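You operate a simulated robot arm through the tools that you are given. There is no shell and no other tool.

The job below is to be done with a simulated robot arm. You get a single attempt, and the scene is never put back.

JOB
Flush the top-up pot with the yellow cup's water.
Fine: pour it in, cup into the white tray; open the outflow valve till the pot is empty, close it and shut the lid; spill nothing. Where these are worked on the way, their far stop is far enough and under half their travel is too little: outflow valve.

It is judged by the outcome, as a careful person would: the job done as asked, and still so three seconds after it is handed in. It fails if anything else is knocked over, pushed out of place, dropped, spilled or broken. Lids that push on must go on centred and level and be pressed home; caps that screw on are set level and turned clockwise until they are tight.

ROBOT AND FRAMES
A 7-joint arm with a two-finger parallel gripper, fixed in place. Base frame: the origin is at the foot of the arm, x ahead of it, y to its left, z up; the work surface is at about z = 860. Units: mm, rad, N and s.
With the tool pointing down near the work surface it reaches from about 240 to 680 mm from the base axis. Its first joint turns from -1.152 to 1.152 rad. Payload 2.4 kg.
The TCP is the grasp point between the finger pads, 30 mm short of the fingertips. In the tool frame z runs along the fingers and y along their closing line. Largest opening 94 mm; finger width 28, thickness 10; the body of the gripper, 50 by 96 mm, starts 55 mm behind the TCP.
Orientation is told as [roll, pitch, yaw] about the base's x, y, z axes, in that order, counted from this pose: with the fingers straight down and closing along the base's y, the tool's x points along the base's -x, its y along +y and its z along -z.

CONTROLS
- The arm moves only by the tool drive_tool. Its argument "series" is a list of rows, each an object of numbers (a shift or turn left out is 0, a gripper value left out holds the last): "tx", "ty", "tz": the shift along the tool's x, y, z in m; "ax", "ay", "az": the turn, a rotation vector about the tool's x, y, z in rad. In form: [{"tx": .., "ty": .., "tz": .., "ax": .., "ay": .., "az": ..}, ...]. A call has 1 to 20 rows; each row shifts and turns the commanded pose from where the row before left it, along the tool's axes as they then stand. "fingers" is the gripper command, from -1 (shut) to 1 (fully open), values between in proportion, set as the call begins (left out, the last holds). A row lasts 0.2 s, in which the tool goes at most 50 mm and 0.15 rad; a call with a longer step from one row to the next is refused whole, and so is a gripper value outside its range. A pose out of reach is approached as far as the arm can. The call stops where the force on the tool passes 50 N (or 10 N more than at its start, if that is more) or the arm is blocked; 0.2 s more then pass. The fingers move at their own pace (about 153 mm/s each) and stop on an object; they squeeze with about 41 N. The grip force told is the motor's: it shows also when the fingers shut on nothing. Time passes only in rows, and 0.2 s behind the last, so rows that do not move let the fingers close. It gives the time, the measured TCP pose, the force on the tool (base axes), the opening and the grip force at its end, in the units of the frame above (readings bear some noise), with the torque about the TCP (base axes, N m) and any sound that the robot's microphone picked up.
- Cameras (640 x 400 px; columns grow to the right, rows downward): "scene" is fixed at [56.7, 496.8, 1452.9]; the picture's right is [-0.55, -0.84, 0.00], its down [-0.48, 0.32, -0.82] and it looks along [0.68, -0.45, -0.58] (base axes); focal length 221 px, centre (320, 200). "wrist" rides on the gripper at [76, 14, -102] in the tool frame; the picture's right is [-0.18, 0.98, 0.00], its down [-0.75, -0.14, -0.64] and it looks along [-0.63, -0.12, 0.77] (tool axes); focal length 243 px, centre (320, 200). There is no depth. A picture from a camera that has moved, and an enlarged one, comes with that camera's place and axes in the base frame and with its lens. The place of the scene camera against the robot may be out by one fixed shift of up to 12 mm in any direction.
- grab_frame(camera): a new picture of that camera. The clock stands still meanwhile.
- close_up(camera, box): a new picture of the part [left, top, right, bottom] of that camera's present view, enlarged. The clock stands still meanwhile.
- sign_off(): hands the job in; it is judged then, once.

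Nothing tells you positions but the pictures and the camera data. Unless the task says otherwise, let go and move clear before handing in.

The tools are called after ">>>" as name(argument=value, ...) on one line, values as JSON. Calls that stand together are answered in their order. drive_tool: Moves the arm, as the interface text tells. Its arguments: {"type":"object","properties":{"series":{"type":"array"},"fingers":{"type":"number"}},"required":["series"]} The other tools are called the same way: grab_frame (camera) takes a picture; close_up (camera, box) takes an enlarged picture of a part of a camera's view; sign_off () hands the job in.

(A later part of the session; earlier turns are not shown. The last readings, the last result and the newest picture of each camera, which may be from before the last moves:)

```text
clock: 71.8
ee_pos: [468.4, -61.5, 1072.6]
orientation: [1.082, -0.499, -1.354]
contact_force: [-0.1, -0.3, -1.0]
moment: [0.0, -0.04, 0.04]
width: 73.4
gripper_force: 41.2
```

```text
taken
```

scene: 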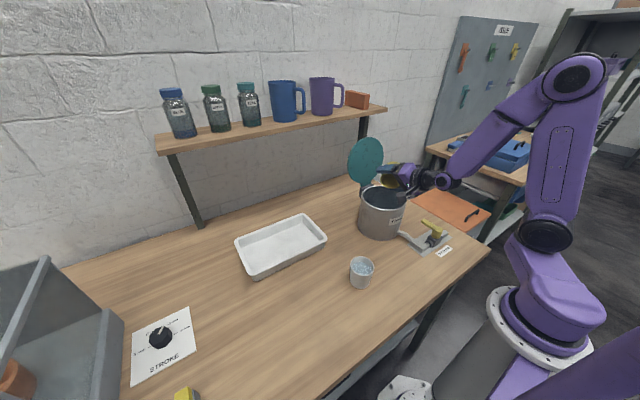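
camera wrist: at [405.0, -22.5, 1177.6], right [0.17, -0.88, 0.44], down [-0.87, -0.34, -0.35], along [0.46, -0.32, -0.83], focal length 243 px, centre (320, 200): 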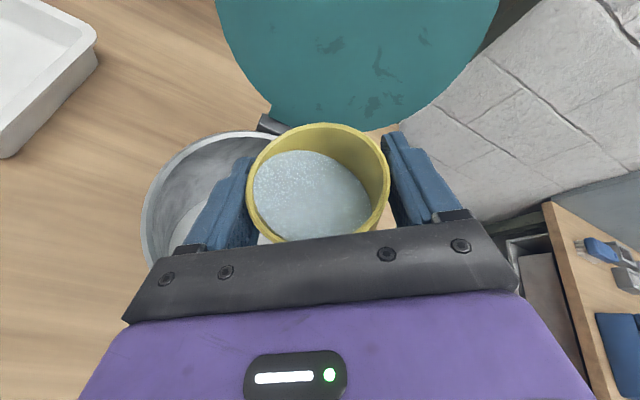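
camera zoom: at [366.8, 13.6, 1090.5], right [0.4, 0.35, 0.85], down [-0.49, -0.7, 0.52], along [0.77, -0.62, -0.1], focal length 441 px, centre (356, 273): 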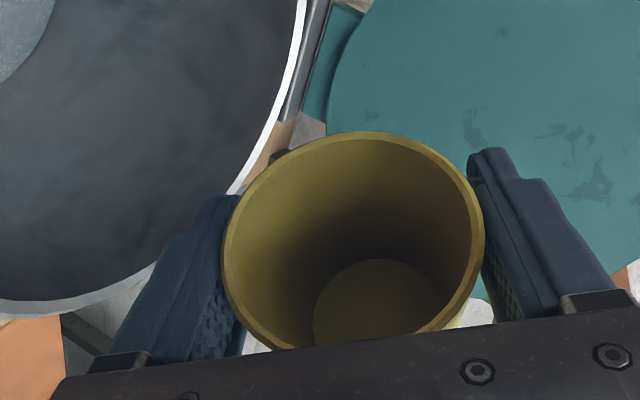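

The cup is empty and nothing is spilled. I'll roll back upright over the pot, then raise it.

>>> drive_tool(series=[{"az": 0.1}, {"az": 0.12}, {"az": 0.12}, {"az": 0.12}, {"az": 0.12}, {"az": 0.12}, {"az": 0.12}, {"az": 0.12}, {"az": 0.12}, {"az": 0.12}, {"az": 0.12}, {"az": 0.12}, {"az": 0.12}, {"az": 0.12}, {"az": 0.12}, {"az": 0.12}, {"az": 0.12}, {"az": 0.1}, {}])

>>> drive_tool(series=[{"tx": 0.0091, "tz": -0.0041}, {"tx": 0.0136, "tz": -0.0062}, {"tx": 0.0136, "tz": -0.0062}, {"tx": 0.0091, "tz": -0.0041}, {}])

>>> close_up(camera="wrist", box=[130, 50, 470, 270])

```text
clock: 75.8
ee_pos: [468.7, -62.5, 1073.6]
orientation: [0.005, 1.147, 3.117]
contact_force: [-0.1, -0.2, -0.4]
moment: [-0.02, -0.01, -0.01]
width: 73.2
gripper_force: 41.3
```

```text
clock: 77.0
ee_pos: [468.2, -61.8, 1122.5]
orientation: [0.007, 1.146, 3.117]
contact_force: [-0.7, 0.4, -0.4]
moment: [-0.01, -0.04, -0.01]
width: 73.3
gripper_force: 41.5
```

```text
1.82 times, centred on (300, 160) of wrist
camera zoom: at [406.9, -74.0, 1235.6], right [-0.11, -0.98, -0.16], down [-0.89, 0.17, -0.42], along [0.44, 0.1, -0.89], focal length 441 px, centre (356, 273)
```

zoom: 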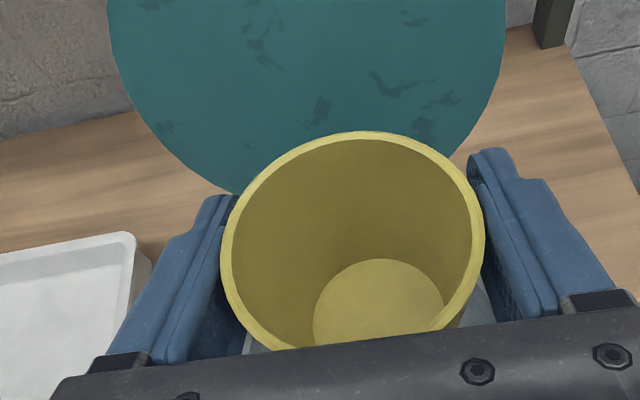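

The cup is empty and upright. Next I'll carry it left toward the tray, turn the heading, and stop above the tray's near part.

>>> drive_tool(series=[{"ty": -0.016, "tx": -0.0003, "tz": -0.0008}, {"ty": -0.0315, "tx": -0.0007, "tz": -0.0016}, {"ty": -0.0315, "tx": -0.0007, "tz": -0.0016}, {"ty": -0.0315, "tx": -0.0007, "tz": -0.0016}, {"ty": -0.0315, "tx": -0.0007, "tz": -0.0016}, {"ty": -0.0315, "tx": -0.0007, "tz": -0.0016}, {"ty": -0.0315, "tx": -0.0007, "tz": -0.0016}, {"ty": -0.0315, "tx": -0.0007, "tz": -0.0016}, {"ty": -0.016, "tx": -0.0003, "tz": -0.0008}, {"ax": 0.0729, "az": -0.0329}, {"ax": 0.1002, "az": -0.0452}, {"ax": 0.1002, "az": -0.0452}, {"ax": 0.1002, "az": -0.0452}, {"ax": 0.0273, "az": -0.0123}, {}])

>>> grab_frame(camera="wrist")

>>> grab_frame(camera="scene")

```text
clock: 80.2
ee_pos: [462.1, 191.0, 1122.1]
orientation: [0.006, 1.146, -2.727]
contact_force: [0.3, 1.0, -0.4]
moment: [-0.02, -0.01, 0.01]
width: 73.4
gripper_force: 41.0
```

```text
taken
camera wrist: at [412.3, 153.6, 1234.8], right [0.32, -0.93, -0.17], down [-0.88, -0.23, -0.42], along [0.35, 0.28, -0.89], focal length 243 px, centre (320, 200)
```

wrist: 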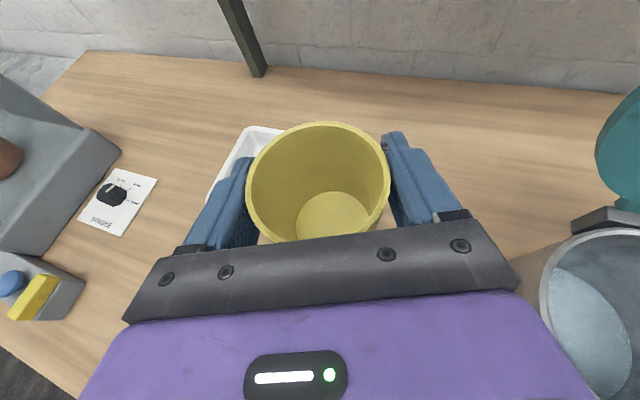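

```text
taken
```

scene: 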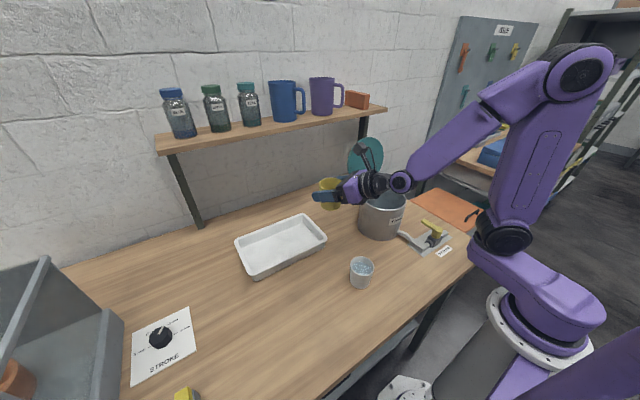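

Extending out over the tray at height.

>>> drive_tool(series=[{"tx": 0.0085, "tz": 0.019, "ty": -0.0034}, {"tx": 0.0085, "tz": 0.019, "ty": -0.0034}, {"tx": 0.0086, "tz": 0.019, "ty": -0.0034}, {"tx": 0.0086, "tz": 0.019, "ty": -0.0034}, {"tx": 0.0086, "tz": 0.019, "ty": -0.0034}, {"tx": 0.0085, "tz": 0.0187, "ty": -0.0034}, {}])

>>> drive_tool(series=[{"tx": -0.0182, "tz": 0.0082}, {"tx": -0.0273, "tz": 0.0123}, {"tx": -0.0273, "tz": 0.0123}, {"tx": -0.0273, "tz": 0.0123}, {"tx": -0.0182, "tz": 0.0082}, {}])

>>> grab_frame(camera="wrist")

>>> close_up(camera="scene", box=[220, 150, 400, 290])

```text
clock: 81.8
ee_pos: [569.6, 260.2, 1122.2]
orientation: [0.005, 1.144, -2.729]
contact_force: [-0.2, 0.5, -0.1]
moment: [0.0, 0.0, -0.03]
width: 73.5
gripper_force: 40.9
```

```text
clock: 83.2
ee_pos: [569.7, 260.9, 990.2]
orientation: [0.006, 1.143, -2.727]
contact_force: [-0.8, -0.1, -0.4]
moment: [0.0, -0.02, 0.03]
width: 73.0
gripper_force: 41.1
```

```text
taken
camera wrist: at [517.8, 222.1, 1104.2], right [0.32, -0.93, -0.17], down [-0.88, -0.23, -0.42], along [0.36, 0.28, -0.89], focal length 243 px, centre (320, 200)
```

wrist: 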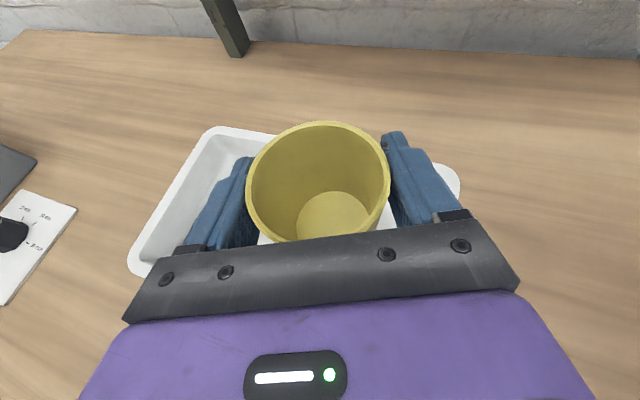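

```text
2.86 times, centred on (310, 220) of scene
camera zoom: at [56.7, 496.8, 1452.9], right [-0.55, -0.84, 0.0], down [-0.48, 0.32, -0.82], along [0.68, -0.45, -0.58], focal length 632 px, centre (349, 143)
```

zoom: 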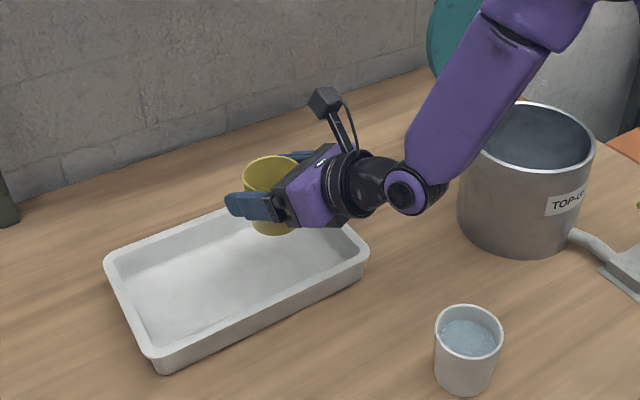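

The cup is above the tray floor. I'll lower most of the way, then feel for the floor.

>>> drive_tool(series=[{"tx": -0.0127, "tz": 0.0057}, {"tx": -0.0136, "tz": 0.0062}, {"tx": -0.0136, "tz": 0.0062}, {"tx": -0.0109, "tz": 0.0049}, {"tx": -0.0055, "tz": 0.0025}, {}])

>>> close_up(camera="scene", box=[250, 170, 370, 280])

>>> grab_frame(camera="wrist")

```text
clock: 84.6
ee_pos: [569.1, 260.0, 929.0]
orientation: [0.007, 1.145, -2.729]
contact_force: [-0.3, 0.3, -0.5]
moment: [0.0, 0.03, -0.02]
width: 73.5
gripper_force: 40.8
```

```text
3.64 times, centred on (310, 225) of scene
camera zoom: at [56.7, 496.8, 1452.9], right [-0.55, -0.84, 0.0], down [-0.48, 0.32, -0.82], along [0.68, -0.45, -0.58], focal length 805 px, centre (356, 109)
```

zoom: 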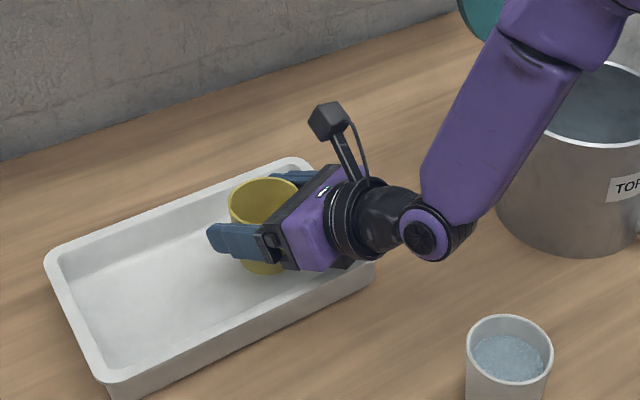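

```text
taken
camera wrist: at [518.2, 221.6, 1042.8], right [0.32, -0.93, -0.17], down [-0.88, -0.23, -0.42], along [0.36, 0.28, -0.89], focal length 243 px, centre (320, 200)
```

wrist: 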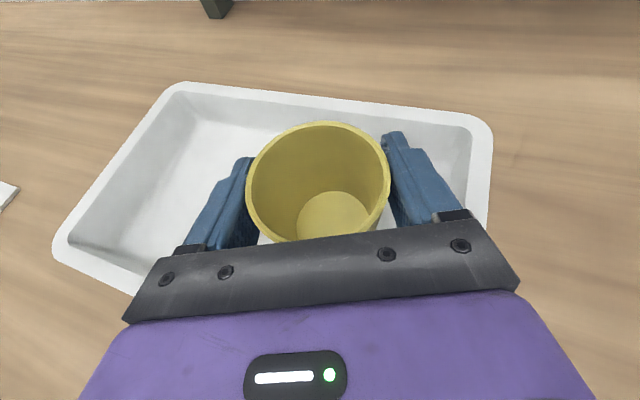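

>>> drive_tool(series=[{"tx": -0.0018, "tz": 0.0008}, {"tx": -0.0018, "tz": 0.0008}, {"tx": -0.0018, "tz": 0.0008}, {}])

>>> drive_tool(series=[{"tx": -0.0014, "tz": 0.0006}, {"tx": -0.0014, "tz": 0.0006}, {}])

```text
clock: 85.6
ee_pos: [569.5, 259.7, 924.0]
orientation: [0.004, 1.144, -2.727]
contact_force: [-0.4, 0.9, -0.2]
moment: [0.01, 0.01, -0.02]
width: 73.1
gripper_force: 40.6
```

```text
clock: 86.4
ee_pos: [568.2, 259.7, 922.7]
orientation: [0.004, 1.147, -2.728]
contact_force: [0.9, -0.7, 1.3]
moment: [-0.04, 0.09, -0.03]
width: 73.3
gripper_force: 40.6
```

>>> drive_tool(series=[{"tx": -0.0014, "tz": 0.0006}, {}])

>>> close_up(camera="scene", box=[270, 180, 340, 260])

```text
clock: 87.0
ee_pos: [569.6, 260.4, 921.1]
orientation: [0.004, 1.151, -2.729]
contact_force: [2.0, 1.2, 9.6]
moment: [-0.14, 0.76, -0.09]
width: 73.4
gripper_force: 41.0
```

```text
5.00 times, centred on (305, 220) of scene
camera zoom: at [56.6, 496.7, 1452.9], right [-0.55, -0.84, 0.0], down [-0.48, 0.32, -0.82], along [0.68, -0.45, -0.58], focal length 1106 px, centre (395, 100)
```

zoom: 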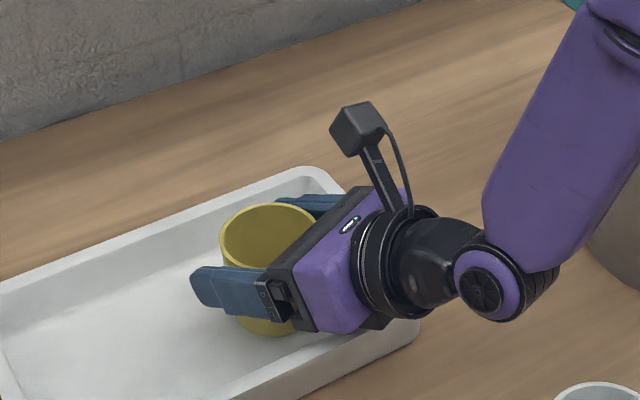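

The torque suggests something about 90 mm behind the TCP touched, not the cup base. I'll lift a little and inspect.

>>> drive_tool(series=[{"tx": 0.0018, "tz": -0.0008}, {"tx": 0.0018, "tz": -0.0008}, {}])

>>> close_up(camera="scene", box=[285, 200, 345, 250])

>>> close_up(camera="wrist", box=[40, 60, 520, 300])

```text
clock: 87.8
ee_pos: [567.3, 260.3, 924.7]
orientation: [0.007, 1.141, -2.727]
contact_force: [-1.2, 0.6, -0.3]
moment: [-0.01, 0.03, 0.01]
width: 73.3
gripper_force: 41.4
```

```text
8.00 times, centred on (315, 225) of scene
camera zoom: at [56.7, 496.8, 1452.9], right [-0.55, -0.84, 0.0], down [-0.48, 0.32, -0.82], along [0.68, -0.45, -0.58], focal length 1770 px, centre (360, 0)
```

zoom: 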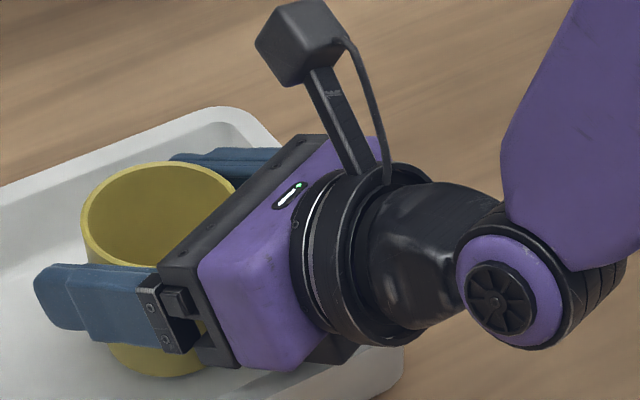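

```text
1.33 times, centred on (280, 180) of wrist
camera zoom: at [517.7, 221.1, 1036.0], right [0.32, -0.93, -0.16], down [-0.88, -0.23, -0.42], along [0.35, 0.28, -0.89], focal length 324 px, centre (373, 227)
```

zoom: 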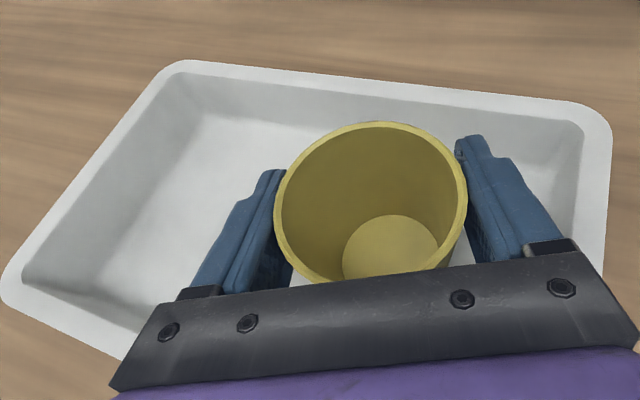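

I'll move the cup 25 mm further into the tray, away from the near rim, and lower again.

>>> drive_tool(series=[{"tx": 0.0018, "tz": -0.0008}, {"tx": 0.0034, "tz": 0.0076}, {"tx": 0.0034, "tz": 0.0076}, {"tx": 0.0034, "tz": 0.0076}, {"tx": -0.0018, "tz": 0.0008}, {"tx": -0.0018, "tz": 0.0008}, {}])

>>> drive_tool(series=[{"tx": -0.0014, "tz": 0.0006}, {}])

>>> drive_tool(series=[{"tx": -0.0014, "tz": 0.0006}, {}])

```text
clock: 89.4
ee_pos: [591.7, 269.4, 921.4]
orientation: [0.005, 1.144, -2.728]
contact_force: [0.2, -0.5, -0.6]
moment: [0.04, -0.01, -0.03]
width: 73.3
gripper_force: 41.2
```

```text
clock: 90.0
ee_pos: [591.2, 268.9, 920.6]
orientation: [0.005, 1.144, -2.728]
contact_force: [1.1, -0.8, -0.9]
moment: [0.01, -0.01, -0.05]
width: 73.2
gripper_force: 40.8
```

```text
clock: 90.6
ee_pos: [591.0, 269.8, 916.7]
orientation: [0.007, 1.143, -2.728]
contact_force: [0.1, 0.7, -0.5]
moment: [-0.02, 0.01, -0.01]
width: 73.0
gripper_force: 41.1
```

That was the rim; it's clear now. Continuing down in small steps.

>>> drive_tool(series=[{"tx": -0.0014, "tz": 0.0006}, {}])

>>> drive_tool(series=[{"tx": -0.0014, "tz": 0.0006}, {}])

>>> close_up(camera="scene", box=[270, 180, 350, 260])

```text
clock: 91.2
ee_pos: [591.8, 270.3, 916.8]
orientation: [0.006, 1.147, -2.728]
contact_force: [-0.1, -0.3, 2.3]
moment: [0.0, 0.07, 0.02]
width: 73.1
gripper_force: 41.2
```

```text
clock: 91.8
ee_pos: [593.1, 269.7, 918.1]
orientation: [0.004, 1.15, -2.73]
contact_force: [-1.5, -0.4, 11.7]
moment: [-0.02, 0.44, 0.0]
width: 73.1
gripper_force: 40.6
```

```text
5.00 times, centred on (310, 220) of scene
camera zoom: at [56.4, 496.7, 1452.9], right [-0.55, -0.84, 0.0], down [-0.48, 0.32, -0.82], along [0.68, -0.45, -0.58], focal length 1106 px, centre (370, 100)
```

zoom: 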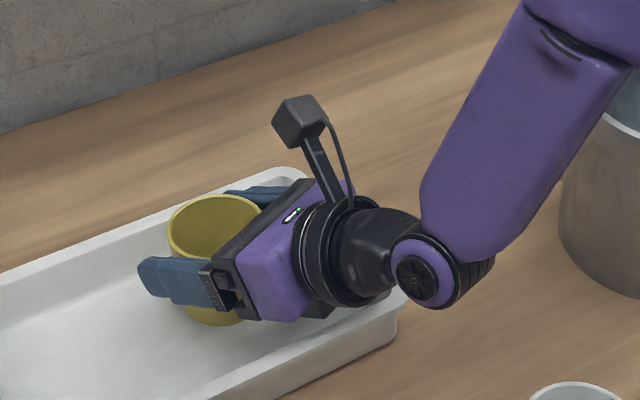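

The base is on the tray floor now. I'll ease off the pressure slightly and open the fingers.

>>> drive_tool(series=[{"tx": 0.0009, "tz": -0.0004}, {}])

>>> drive_tool(series=[{}, {}, {}], fingers=1)

>>> close_up(camera="scene", box=[270, 180, 350, 260])

>>> grab_frame(camera="wrist")

```text
clock: 92.4
ee_pos: [590.5, 270.2, 917.0]
orientation: [0.004, 1.147, -2.729]
contact_force: [1.6, 2.4, 9.3]
moment: [0.15, 0.13, -0.07]
width: 73.2
gripper_force: 41.2
```

```text
clock: 93.2
ee_pos: [590.7, 268.7, 917.0]
orientation: [0.005, 1.145, -2.729]
contact_force: [-0.1, -0.3, 0.0]
moment: [-0.02, -0.04, 0.01]
width: 94.0
gripper_force: 0.1
```

```text
5.00 times, centred on (310, 220) of scene
camera zoom: at [56.7, 496.8, 1452.9], right [-0.55, -0.84, 0.0], down [-0.48, 0.32, -0.82], along [0.68, -0.45, -0.58], focal length 1106 px, centre (370, 100)
```

zoom: 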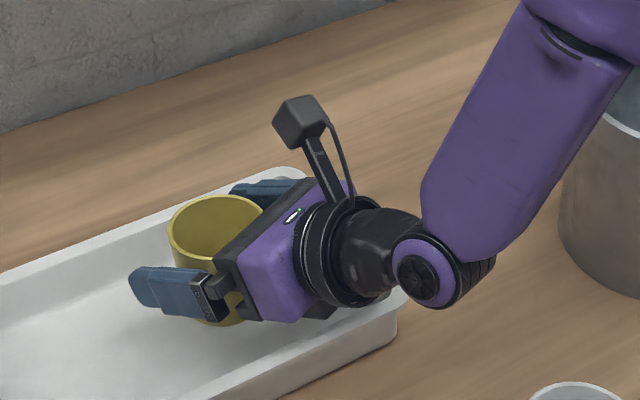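

```text
taken
camera wrist: at [540.9, 231.0, 1028.9], right [0.32, -0.93, -0.17], down [-0.88, -0.23, -0.42], along [0.36, 0.28, -0.89], focal length 243 px, centre (320, 200)
```

wrist: 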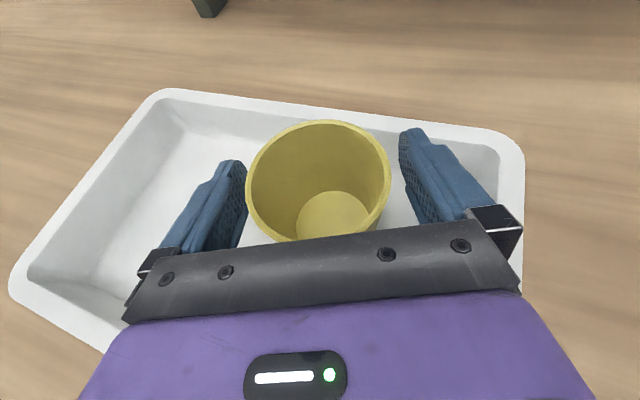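

The cup stands in the tray. I'll raise straight up off it.

>>> drive_tool(series=[{"tx": 0.0046, "tz": -0.0021}, {"tx": 0.0091, "tz": -0.0041}, {"tx": 0.0137, "tz": -0.0062}, {"tx": 0.0182, "tz": -0.0082}, {"tx": 0.0228, "tz": -0.0103}, {"tx": 0.0273, "tz": -0.0123}, {"tx": 0.0273, "tz": -0.0123}, {"tx": 0.0273, "tz": -0.0123}, {}])

>>> grab_frame(camera="scene")

>>> grab_frame(camera="wrist")

```text
clock: 95.2
ee_pos: [590.1, 267.1, 1081.8]
orientation: [0.005, 1.145, -2.728]
contact_force: [0.1, 0.5, 0.2]
moment: [-0.01, 0.0, -0.01]
width: 94.1
gripper_force: 0.1
```

```text
taken
```

scene: 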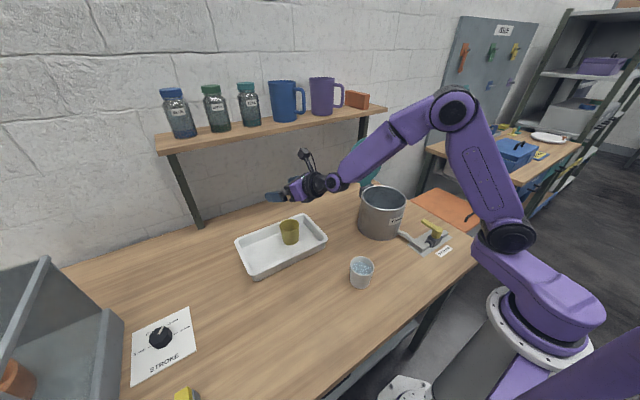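

```text
taken
camera wrist: at [540.7, 230.6, 1194.1], right [0.32, -0.93, -0.17], down [-0.88, -0.23, -0.42], along [0.36, 0.28, -0.89], focal length 243 px, centre (320, 200)
```

wrist: 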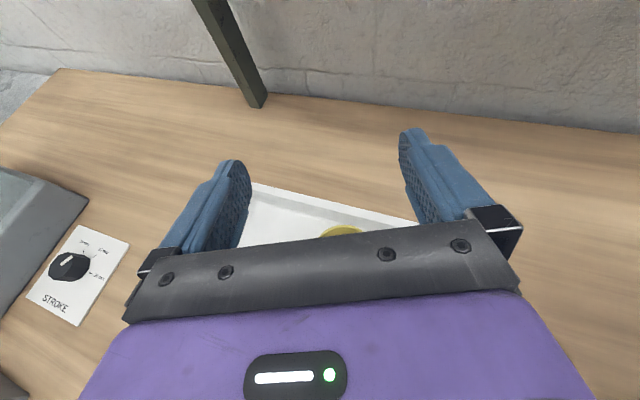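

The cup stands upright in the tray. I'll retract to open space, point the tool down again and unwind the yaw for the valve.

>>> drive_tool(series=[{"tx": -0.0021, "ty": 0.0102, "tz": -0.0375}, {"tx": -0.0021, "ty": 0.0102, "tz": -0.0375}, {"tx": -0.0021, "ty": 0.0102, "tz": -0.0375}, {"tx": -0.0021, "ty": 0.0102, "tz": -0.0375}, {"tx": -0.0021, "ty": 0.0102, "tz": -0.0375}, {"ay": -0.1431}, {"ay": -0.1431}, {"ay": -0.1431}, {"ay": -0.1431}, {"ay": -0.1431}, {"ay": -0.1431}, {"ay": -0.1431}, {"ay": -0.1431}, {}])

```text
clock: 98.2
ee_pos: [458.4, 153.7, 1149.0]
orientation: [0.003, -0.003, -2.732]
contact_force: [0.4, 1.1, 0.4]
moment: [-0.03, -0.03, -0.02]
width: 93.8
gripper_force: 0.0
out of reach, approached as far as the arm can: row 7
```

>>> drive_tool(series=[{"az": -0.1436}, {"az": -0.1436}, {"az": -0.1436}, {"az": -0.1436}, {"az": -0.1436}, {"az": -0.1436}, {"az": -0.1436}, {"az": -0.1436}, {"az": -0.1436}, {"az": -0.1436}, {"az": -0.1436}, {"az": -0.1436}, {"az": -0.1436}, {"az": -0.1436}, {"az": -0.1436}, {"az": -0.1436}, {"az": -0.1436}, {"az": -0.1436}, {"az": -0.147}, {}])

>>> grab_frame(camera="wrist")

>>> grab_frame(camera="scene")

```text
clock: 102.4
ee_pos: [459.2, 154.7, 1148.3]
orientation: [0.001, -0.001, 0.003]
contact_force: [-0.3, 0.0, -0.2]
moment: [-0.01, 0.0, 0.01]
width: 93.9
gripper_force: 0.0
```

```text
taken
camera wrist: at [382.9, 168.1, 1250.8], right [0.18, 0.98, 0.0], down [0.75, -0.14, 0.64], along [0.63, -0.12, -0.77], focal length 243 px, centre (320, 200)
```

wrist: 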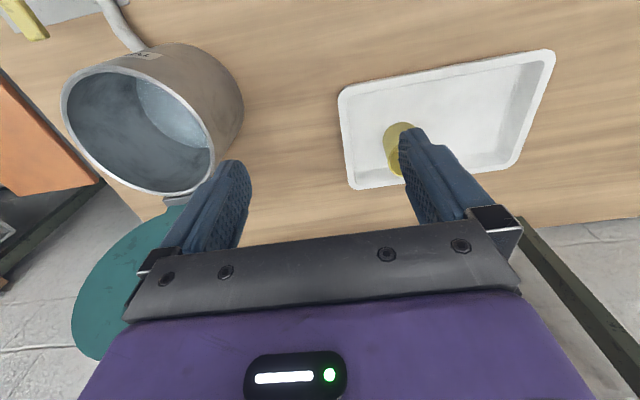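

```text
taken
```

scene: 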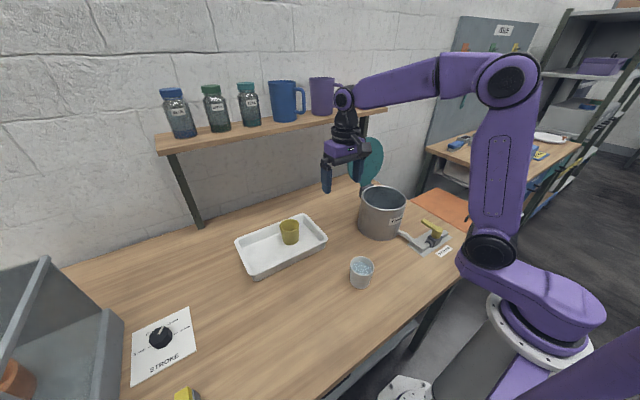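

Everything looks in order. I'll move over the valve for a close look.

>>> drive_tool(series=[{"tx": 0.017, "ty": -0.0442}, {"tx": 0.017, "ty": -0.0442}, {"tx": 0.017, "ty": -0.0442}, {"tx": 0.017, "ty": -0.0442}, {"tx": 0.017, "ty": -0.0442}, {"tx": 0.017, "ty": -0.0442}, {"tx": 0.017, "ty": -0.0438}, {"tz": 0.037}, {"tz": 0.037}, {"tz": 0.037}, {"tz": 0.037}, {}])

>>> grab_frame(camera="wrist")

>>> close_up(camera="wrist", box=[220, 0, 420, 180])

>>> close_up(camera="scene", box=[390, 150, 480, 260])

```text
clock: 105.0
ee_pos: [339.9, -155.9, 1000.2]
orientation: [-0.001, -0.001, 0.001]
contact_force: [-0.6, 0.1, -1.0]
moment: [0.02, 0.02, 0.01]
width: 93.8
gripper_force: 0.0
```

```text
taken
camera wrist: at [264.6, -141.8, 1103.1], right [0.18, 0.98, 0.0], down [0.75, -0.14, 0.64], along [0.63, -0.12, -0.77], focal length 243 px, centre (320, 200)
```

wrist: 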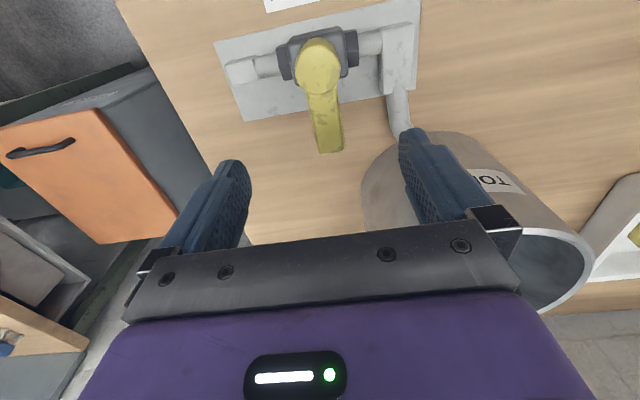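

```text
2.22 times, centred on (320, 90) of wrist
camera zoom: at [264.6, -141.8, 1103.1], right [0.18, 0.98, 0.0], down [0.75, -0.14, 0.64], along [0.63, -0.12, -0.77], focal length 539 px, centre (320, 444)
```

zoom: 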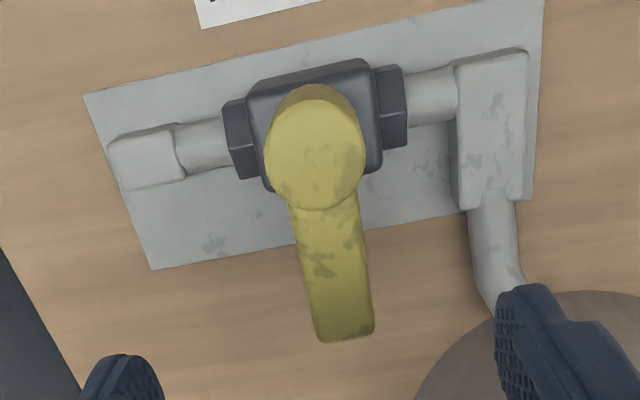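

```text
3.64 times, centred on (435, 205) of scene
camera zoom: at [56.7, 496.8, 1452.9], right [-0.55, -0.84, 0.0], down [-0.48, 0.32, -0.82], along [0.68, -0.45, -0.58], focal length 805 px, centre (-98, 182)
```

zoom: 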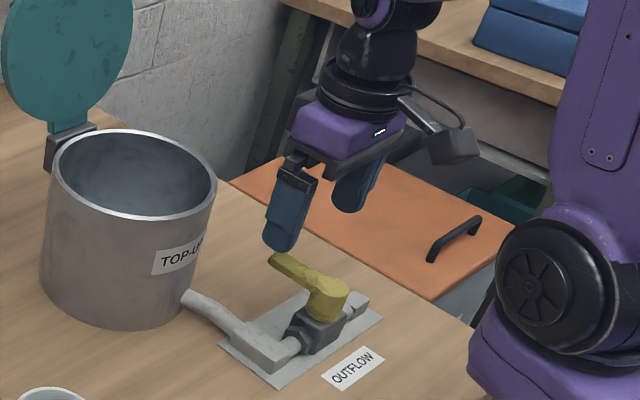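

The lever runs along +x from the hub at about (302, -152), roughly 24 mm wide with its top at z≈910. I'll cage it loosely between the fingers rather than squeezing it.

>>> drive_tool(series=[{"tx": -0.005, "ty": 0.002}, {"tz": 0.02}, {"tz": 0.015}, {}], fingers=-0.2)

>>> close_up(camera="wrist", box=[220, 40, 420, 240])

>>> close_up(camera="scene", box=[400, 180, 470, 260])

```text
clock: 106.0
ee_pos: [345.4, -154.6, 964.5]
orientation: [-0.003, -0.001, 0.0]
contact_force: [-0.9, 0.1, 0.8]
moment: [0.05, -0.01, -0.03]
width: 37.5
gripper_force: 0.1
```

```text
2.00 times, centred on (320, 140) of wrist
camera zoom: at [269.7, -139.8, 1068.4], right [0.18, 0.98, 0.0], down [0.75, -0.14, 0.64], along [0.63, -0.12, -0.77], focal length 485 px, centre (320, 320)
```

zoom: 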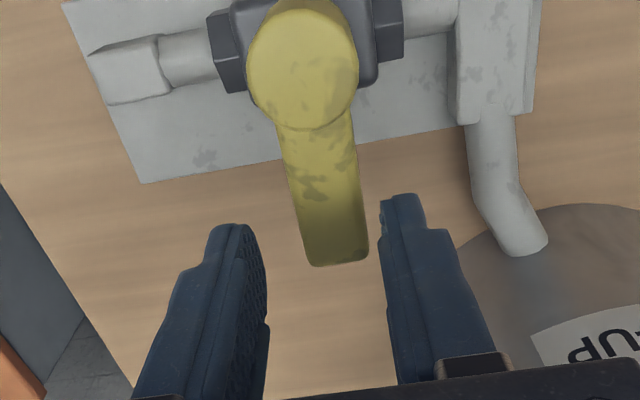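

```text
5.00 times, centred on (435, 220) of scene
camera zoom: at [56.7, 496.8, 1452.9], right [-0.55, -0.84, 0.0], down [-0.48, 0.32, -0.82], along [0.68, -0.45, -0.58], focal length 1106 px, centre (-255, 100)
```

zoom: 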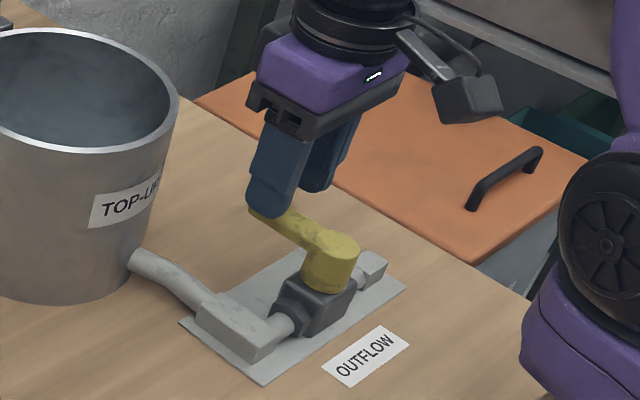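

>>> drive_tool(series=[{"tx": -0.006, "ty": 0.003}, {"tz": 0.012}, {"tz": 0.012}, {"tz": 0.01}, {}])

>>> close_up(camera="wrist", box=[220, 40, 420, 240])

>>> close_up(camera="scene", box=[400, 180, 470, 260])

```text
clock: 107.2
ee_pos: [351.7, -150.0, 931.2]
orientation: [-0.001, -0.002, 0.002]
contact_force: [-0.3, 0.0, 0.0]
moment: [0.0, 0.0, 0.02]
width: 37.6
gripper_force: 0.1
```

```text
2.00 times, centred on (320, 140) of wrist
camera zoom: at [275.4, -136.3, 1034.3], right [0.18, 0.98, 0.0], down [0.75, -0.14, 0.64], along [0.63, -0.12, -0.77], focal length 485 px, centre (320, 320)
```

zoom: 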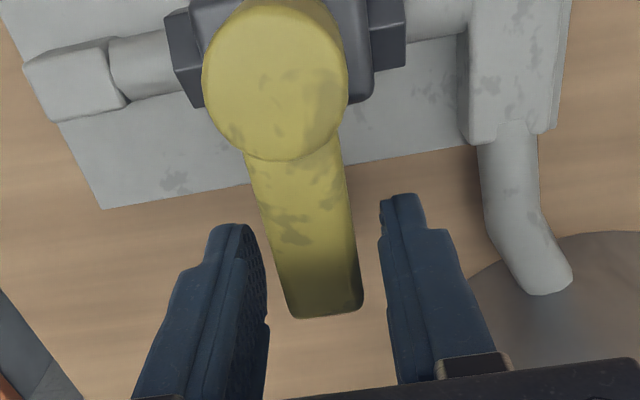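

```text
5.00 times, centred on (435, 220) of scene
camera zoom: at [56.7, 496.8, 1452.9], right [-0.55, -0.84, 0.0], down [-0.48, 0.32, -0.82], along [0.68, -0.45, -0.58], focal length 1106 px, centre (-255, 100)
```

zoom: 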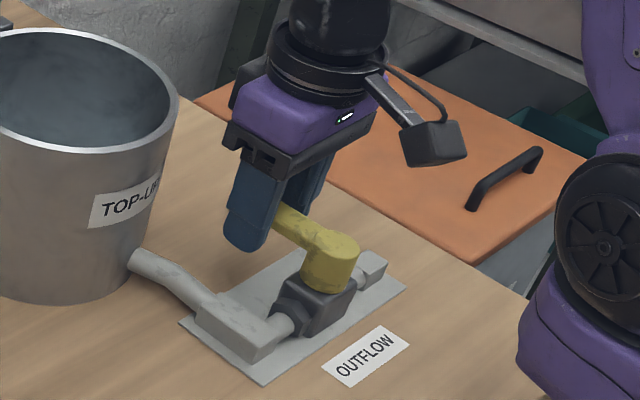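

The lever is caged. I'll try turning it counter-clockwise (toward +y) about the hub and watch for resistance.

>>> drive_tool(series=[{"ty": 0.005, "tx": 0.00025, "az": -0.1}, {"ty": 0.005, "tx": 0.00025, "az": -0.1}, {}])

>>> close_up(camera="wrist", box=[220, 20, 420, 220])

```text
clock: 108.0
ee_pos: [348.2, -140.0, 931.5]
orientation: [-0.003, -0.001, 0.198]
contact_force: [-1.0, -10.0, 2.8]
moment: [-0.12, -0.09, -0.13]
width: 43.0
gripper_force: 5.0
```

```text
2.00 times, centred on (320, 120) of wrist
camera zoom: at [273.0, -142.4, 1034.3], right [-0.01, 1.0, 0.0], down [0.77, 0.01, 0.64], along [0.64, 0.01, -0.77], focal length 485 px, centre (320, 360)
```

zoom: 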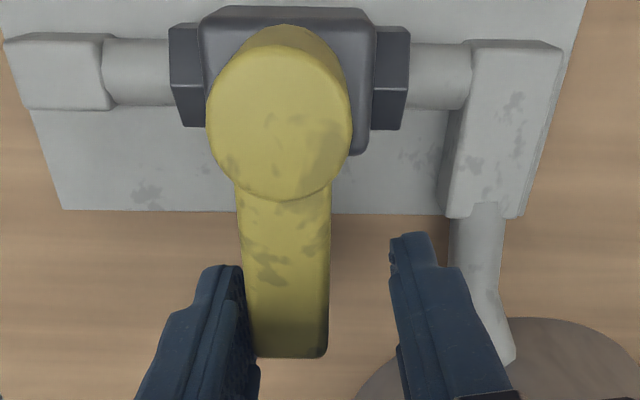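

It resists in this direction (10 N with no lever movement). I'll back off and try clockwise.

>>> drive_tool(series=[{"az": 0.1, "ty": -0.005, "tx": 0.00025}, {"az": 0.1, "ty": -0.005, "tx": 0.00025}, {"az": 0.1, "ty": -0.005, "tx": 0.00025}, {"az": 0.1, "ty": -0.005, "tx": 0.00025}, {}])

>>> close_up(camera="wrist", box=[220, 20, 420, 220])

```text
clock: 109.2
ee_pos: [351.9, -160.8, 932.4]
orientation: [-0.003, -0.004, -0.201]
contact_force: [6.4, -3.8, 1.5]
moment: [-0.12, 0.04, 0.11]
width: 38.7
gripper_force: 0.6
```

```text
2.00 times, centred on (320, 120) of wrist
camera zoom: at [279.3, -131.6, 1034.4], right [0.38, 0.93, 0.0], down [0.71, -0.29, 0.64], along [0.6, -0.24, -0.76], focal length 485 px, centre (320, 360)
```

zoom: 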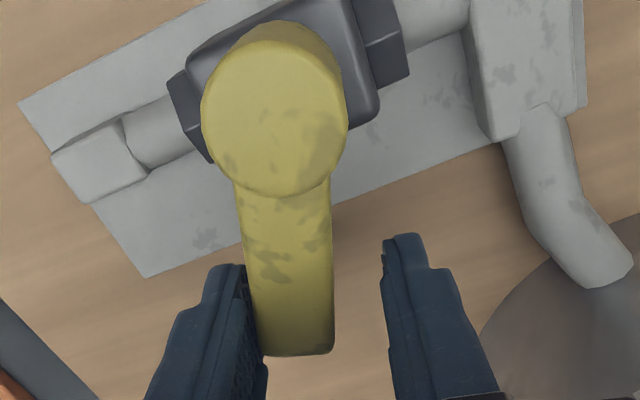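

Clockwise works: the lever has swung to about -21° freely, so that is the opening direction. Continuing clockwise along the arc.

>>> drive_tool(series=[{"az": 0.1, "ty": -0.0051, "tx": 0.00025}, {"az": 0.1, "ty": -0.0051, "tx": 0.00025}, {"az": 0.1, "ty": -0.0051, "tx": 0.00025}, {"az": 0.1, "ty": -0.0051, "tx": 0.00025}, {"az": 0.1, "ty": -0.0051, "tx": 0.00025}, {"az": 0.1, "ty": -0.0051, "tx": 0.00025}, {}])

>>> close_up(camera="wrist", box=[220, 20, 420, 220])

>>> close_up(camera="scene", box=[345, 150, 475, 260])

```text
clock: 110.8
ee_pos: [335.7, -186.9, 931.2]
orientation: [0.001, -0.004, -0.803]
contact_force: [5.5, -10.3, -4.0]
moment: [0.11, -0.11, 0.24]
width: 39.7
gripper_force: 1.9
```

```text
2.00 times, centred on (320, 120) of wrist
camera zoom: at [293.7, -122.6, 1034.0], right [0.83, 0.55, 0.0], down [0.42, -0.64, 0.64], along [0.35, -0.54, -0.76], focal length 485 px, centre (320, 360)
```

zoom: 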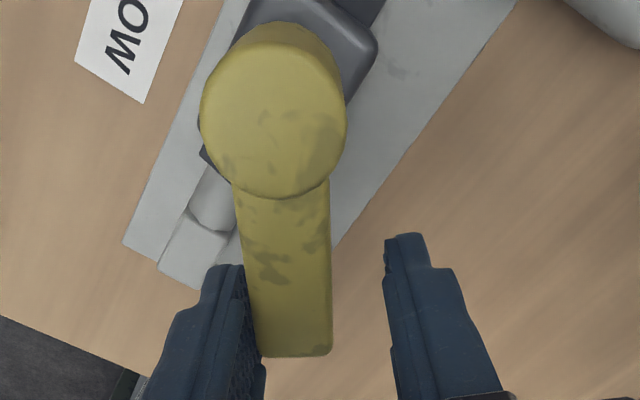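

```text
3.64 times, centred on (410, 205) of scene
camera zoom: at [56.9, 496.5, 1453.0], right [-0.55, -0.84, 0.0], down [-0.48, 0.32, -0.82], along [0.68, -0.45, -0.58], focal length 805 px, centre (-7, 182)
```

zoom: 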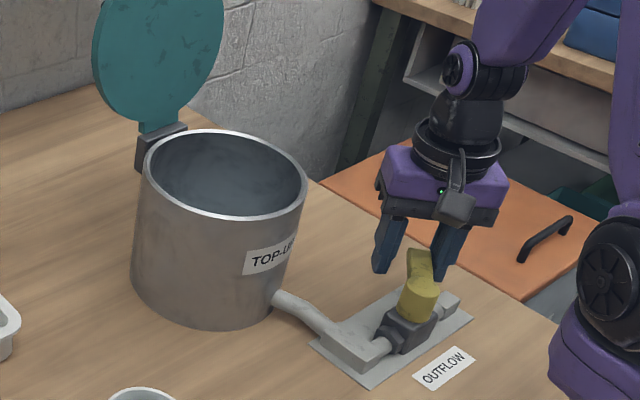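

The lever follows easily. I'll continue clockwise toward the far stop.

>>> drive_tool(series=[{"az": 0.1, "ty": -0.0051, "tx": 0.00025}, {"az": 0.1, "ty": -0.0051, "tx": 0.00025}, {"az": 0.1, "ty": -0.0051, "tx": 0.00025}, {"az": 0.1, "ty": -0.0051, "tx": 0.00025}, {"az": 0.1, "ty": -0.0051, "tx": 0.00025}, {}])

>>> close_up(camera="wrist", box=[220, 20, 420, 220])

>>> close_up(camera="scene", box=[345, 150, 475, 260])

```text
clock: 112.2
ee_pos: [313.8, -199.3, 930.4]
orientation: [0.002, -0.002, -1.303]
contact_force: [-0.2, -10.1, 5.0]
moment: [-0.07, 0.1, 0.2]
width: 39.4
gripper_force: 2.0
```

```text
2.00 times, centred on (320, 120) of wrist
camera zoom: at [307.8, -122.7, 1034.2], right [1.0, 0.08, 0.0], down [0.06, -0.76, 0.64], along [0.05, -0.64, -0.77], focal length 485 px, centre (320, 360)
```

zoom: 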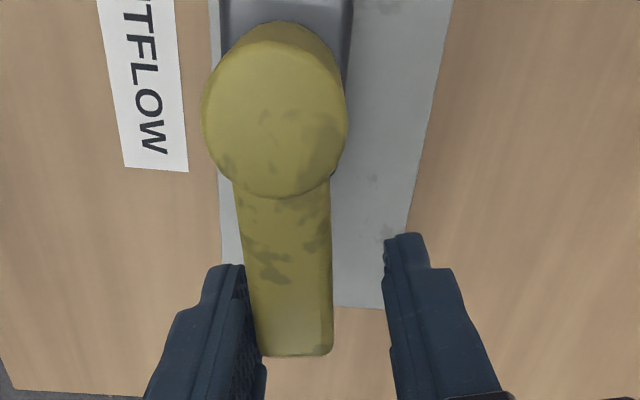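

```text
3.64 times, centred on (410, 205) of scene
camera zoom: at [56.6, 496.5, 1453.0], right [-0.55, -0.84, 0.0], down [-0.48, 0.32, -0.82], along [0.68, -0.45, -0.58], focal length 805 px, centre (-7, 182)
```

zoom: 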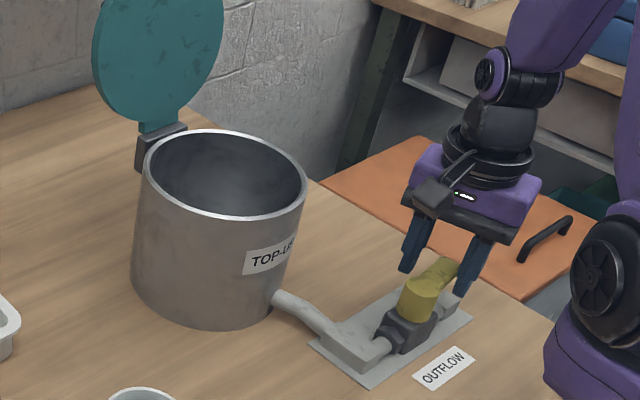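

>>> drive_tool(series=[{"az": 0.1, "ty": -0.0051, "tx": 0.00025}, {"az": 0.1, "ty": -0.0051, "tx": 0.00025}, {}])

>>> close_up(camera="wrist", box=[220, 20, 420, 220])

>>> close_up(camera="scene", box=[345, 150, 475, 260])

```text
clock: 113.0
ee_pos: [302.5, -200.6, 931.4]
orientation: [-0.001, 0.001, -1.501]
contact_force: [0.0, 0.4, 0.1]
moment: [0.01, -0.01, 0.02]
width: 37.1
gripper_force: 0.3
```

```text
2.00 times, centred on (320, 120) of wrist
camera zoom: at [313.3, -124.1, 1034.5], right [0.99, -0.12, 0.0], down [-0.09, -0.76, 0.64], along [-0.07, -0.64, -0.77], focal length 485 px, centre (320, 360)
```

zoom: 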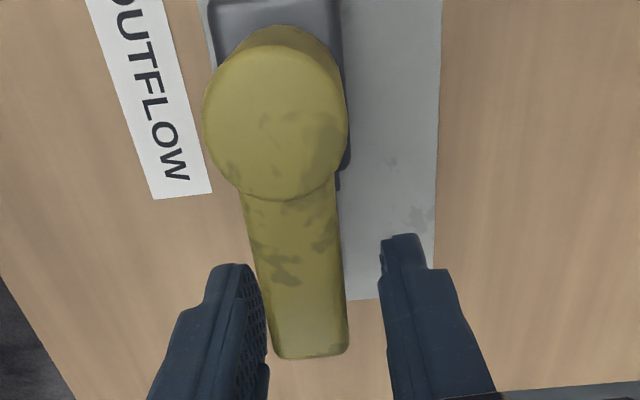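

```text
3.64 times, centred on (410, 205) of scene
camera zoom: at [56.7, 496.8, 1452.9], right [-0.55, -0.84, 0.0], down [-0.48, 0.32, -0.82], along [0.68, -0.45, -0.58], focal length 805 px, centre (-7, 182)
```

zoom: 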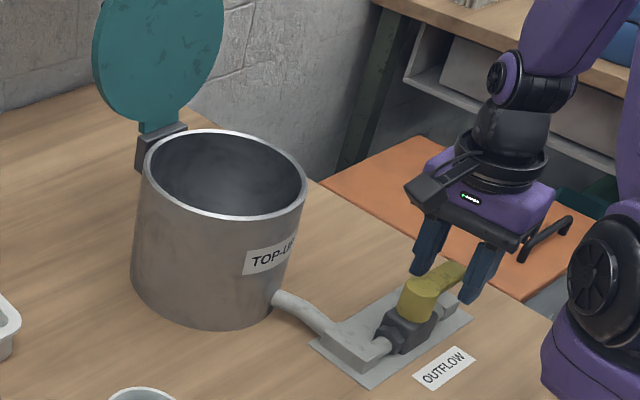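

The lever is now in line with the pipe at about -92°. I'll nudge a bit more to confirm it's at its far stop.

>>> drive_tool(series=[{"az": 0.08, "ty": -0.0041, "tx": 0.0002}, {"az": 0.08, "ty": -0.0041, "tx": 0.0002}, {"ty": -0.002}, {}])

>>> close_up(camera="wrist", box=[220, 20, 420, 220])

```text
clock: 114.0
ee_pos: [293.5, -200.4, 931.5]
orientation: [0.001, -0.001, -1.658]
contact_force: [2.3, -1.2, 1.0]
moment: [-0.01, -0.02, -0.01]
width: 38.6
gripper_force: 1.4
```

```text
2.00 times, centred on (320, 120) of wrist
camera zoom: at [316.0, -126.8, 1034.5], right [0.96, -0.27, 0.0], down [-0.21, -0.74, 0.64], along [-0.17, -0.62, -0.77], focal length 485 px, centre (320, 360)
```

zoom: 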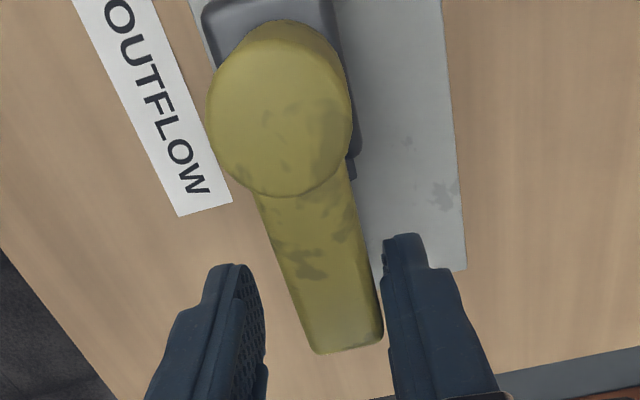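

>>> drive_tool(series=[{"ty": -0.0025}, {}])

>>> close_up(camera="wrist", box=[220, 20, 420, 220])

>>> close_up(camera="scene", box=[345, 150, 475, 260])

```text
clock: 114.6
ee_pos: [292.3, -202.3, 931.5]
orientation: [0.002, -0.003, -1.659]
contact_force: [5.5, -3.7, 3.7]
moment: [0.0, -0.1, -0.03]
width: 40.9
gripper_force: 2.8
```

```text
2.00 times, centred on (320, 120) of wrist
camera zoom: at [314.0, -126.9, 1034.6], right [0.96, -0.27, 0.0], down [-0.21, -0.74, 0.64], along [-0.17, -0.62, -0.76], focal length 485 px, centre (320, 360)
```

zoom: 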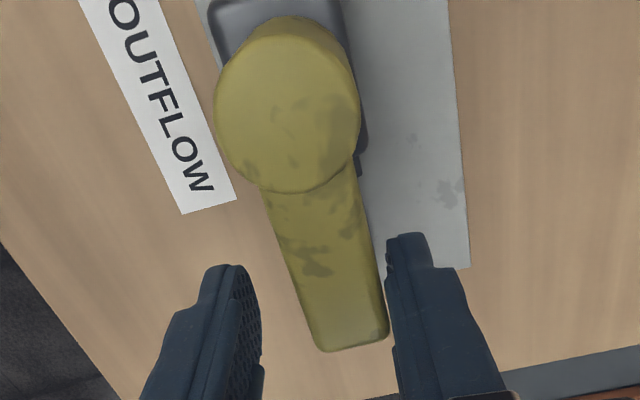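

```text
3.64 times, centred on (410, 205) of scene
camera zoom: at [56.8, 496.7, 1452.9], right [-0.55, -0.84, 0.0], down [-0.48, 0.32, -0.82], along [0.68, -0.45, -0.58], focal length 805 px, centre (-7, 182)
```

zoom: 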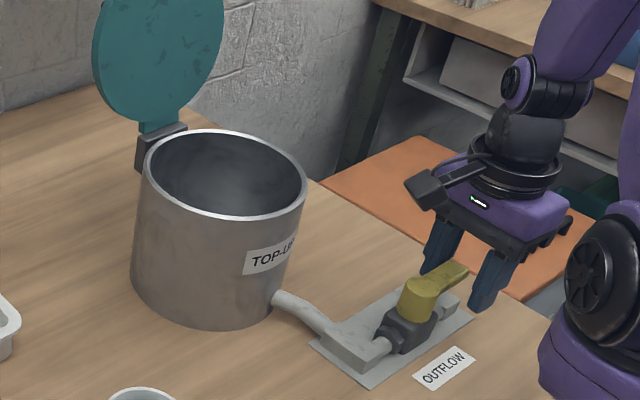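

The valve is at its far stop. I'll back off the lever, lift away, and look into the pot while it drains.

>>> drive_tool(series=[{"ty": 0.004}, {"ty": 0.003}, {"tz": -0.02}, {"tz": -0.04}, {"tz": -0.045}, {"tz": -0.045}, {"tz": -0.045}, {"tz": -0.045}, {"tz": -0.045}, {"tx": 0.0373, "ty": 0.0228}, {"tx": 0.0373, "ty": 0.0228}, {"tx": 0.0373, "ty": 0.0228}, {"tx": 0.0373, "ty": 0.0228}, {}])

>>> grab_frame(camera="wrist")

>>> close_up(camera="scene", box=[345, 150, 475, 260])

```text
clock: 117.6
ee_pos: [401.8, -59.8, 1216.6]
orientation: [0.0, -0.002, -1.659]
contact_force: [1.3, 0.9, -0.3]
moment: [-0.02, -0.02, 0.01]
width: 37.5
gripper_force: 0.1
```

```text
taken
camera wrist: at [423.9, 14.7, 1319.6], right [0.96, -0.27, 0.0], down [-0.21, -0.74, 0.64], along [-0.17, -0.62, -0.77], focal length 243 px, centre (320, 200)
```

wrist: 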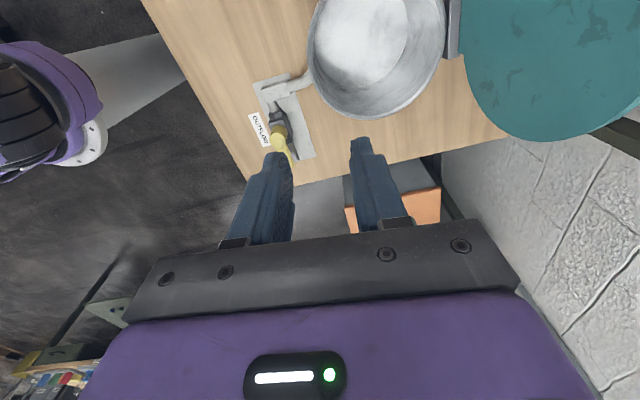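

```text
3.64 times, centred on (410, 205) of scene
camera zoom: at [56.7, 496.8, 1452.9], right [-0.55, -0.84, 0.0], down [-0.48, 0.32, -0.82], along [0.68, -0.45, -0.58], focal length 805 px, centre (-7, 182)
```

zoom: 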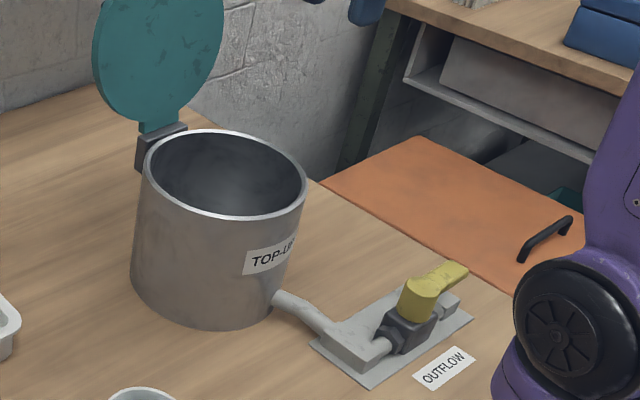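

>>> close_up(camera="wrist", box=[240, 0, 470, 170])

>>> drive_tool(series=[{}, {}, {}, {}, {}])

>>> close_up(camera="wrist", box=[240, 0, 470, 170])

```text
2.35 times, centred on (355, 85) of wrist
camera zoom: at [423.9, 14.7, 1319.6], right [0.96, -0.27, 0.0], down [-0.21, -0.74, 0.64], along [-0.17, -0.62, -0.77], focal length 571 px, centre (238, 471)
```

zoom: 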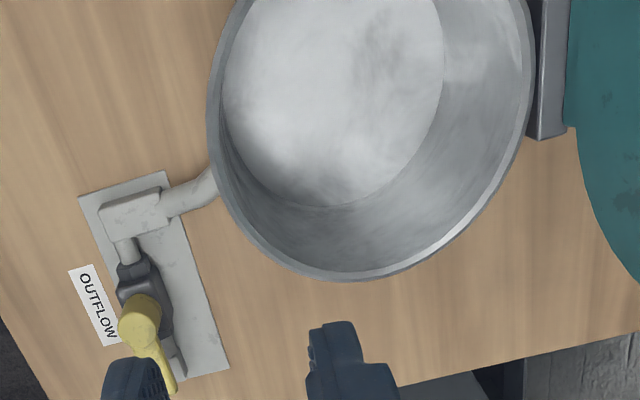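

```text
clock: 118.8
ee_pos: [401.6, -59.2, 1216.1]
orientation: [0.003, -0.001, -1.661]
contact_force: [0.6, -1.1, 0.5]
moment: [-0.02, 0.02, -0.01]
width: 37.6
gripper_force: 0.0
```

```text
2.35 times, centred on (355, 85) of wrist
camera zoom: at [423.6, 14.3, 1319.5], right [0.96, -0.27, 0.0], down [-0.21, -0.74, 0.64], along [-0.17, -0.62, -0.77], focal length 571 px, centre (238, 471)
```

zoom: 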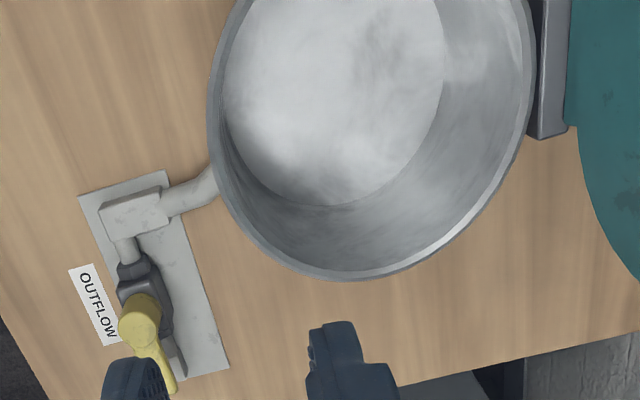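

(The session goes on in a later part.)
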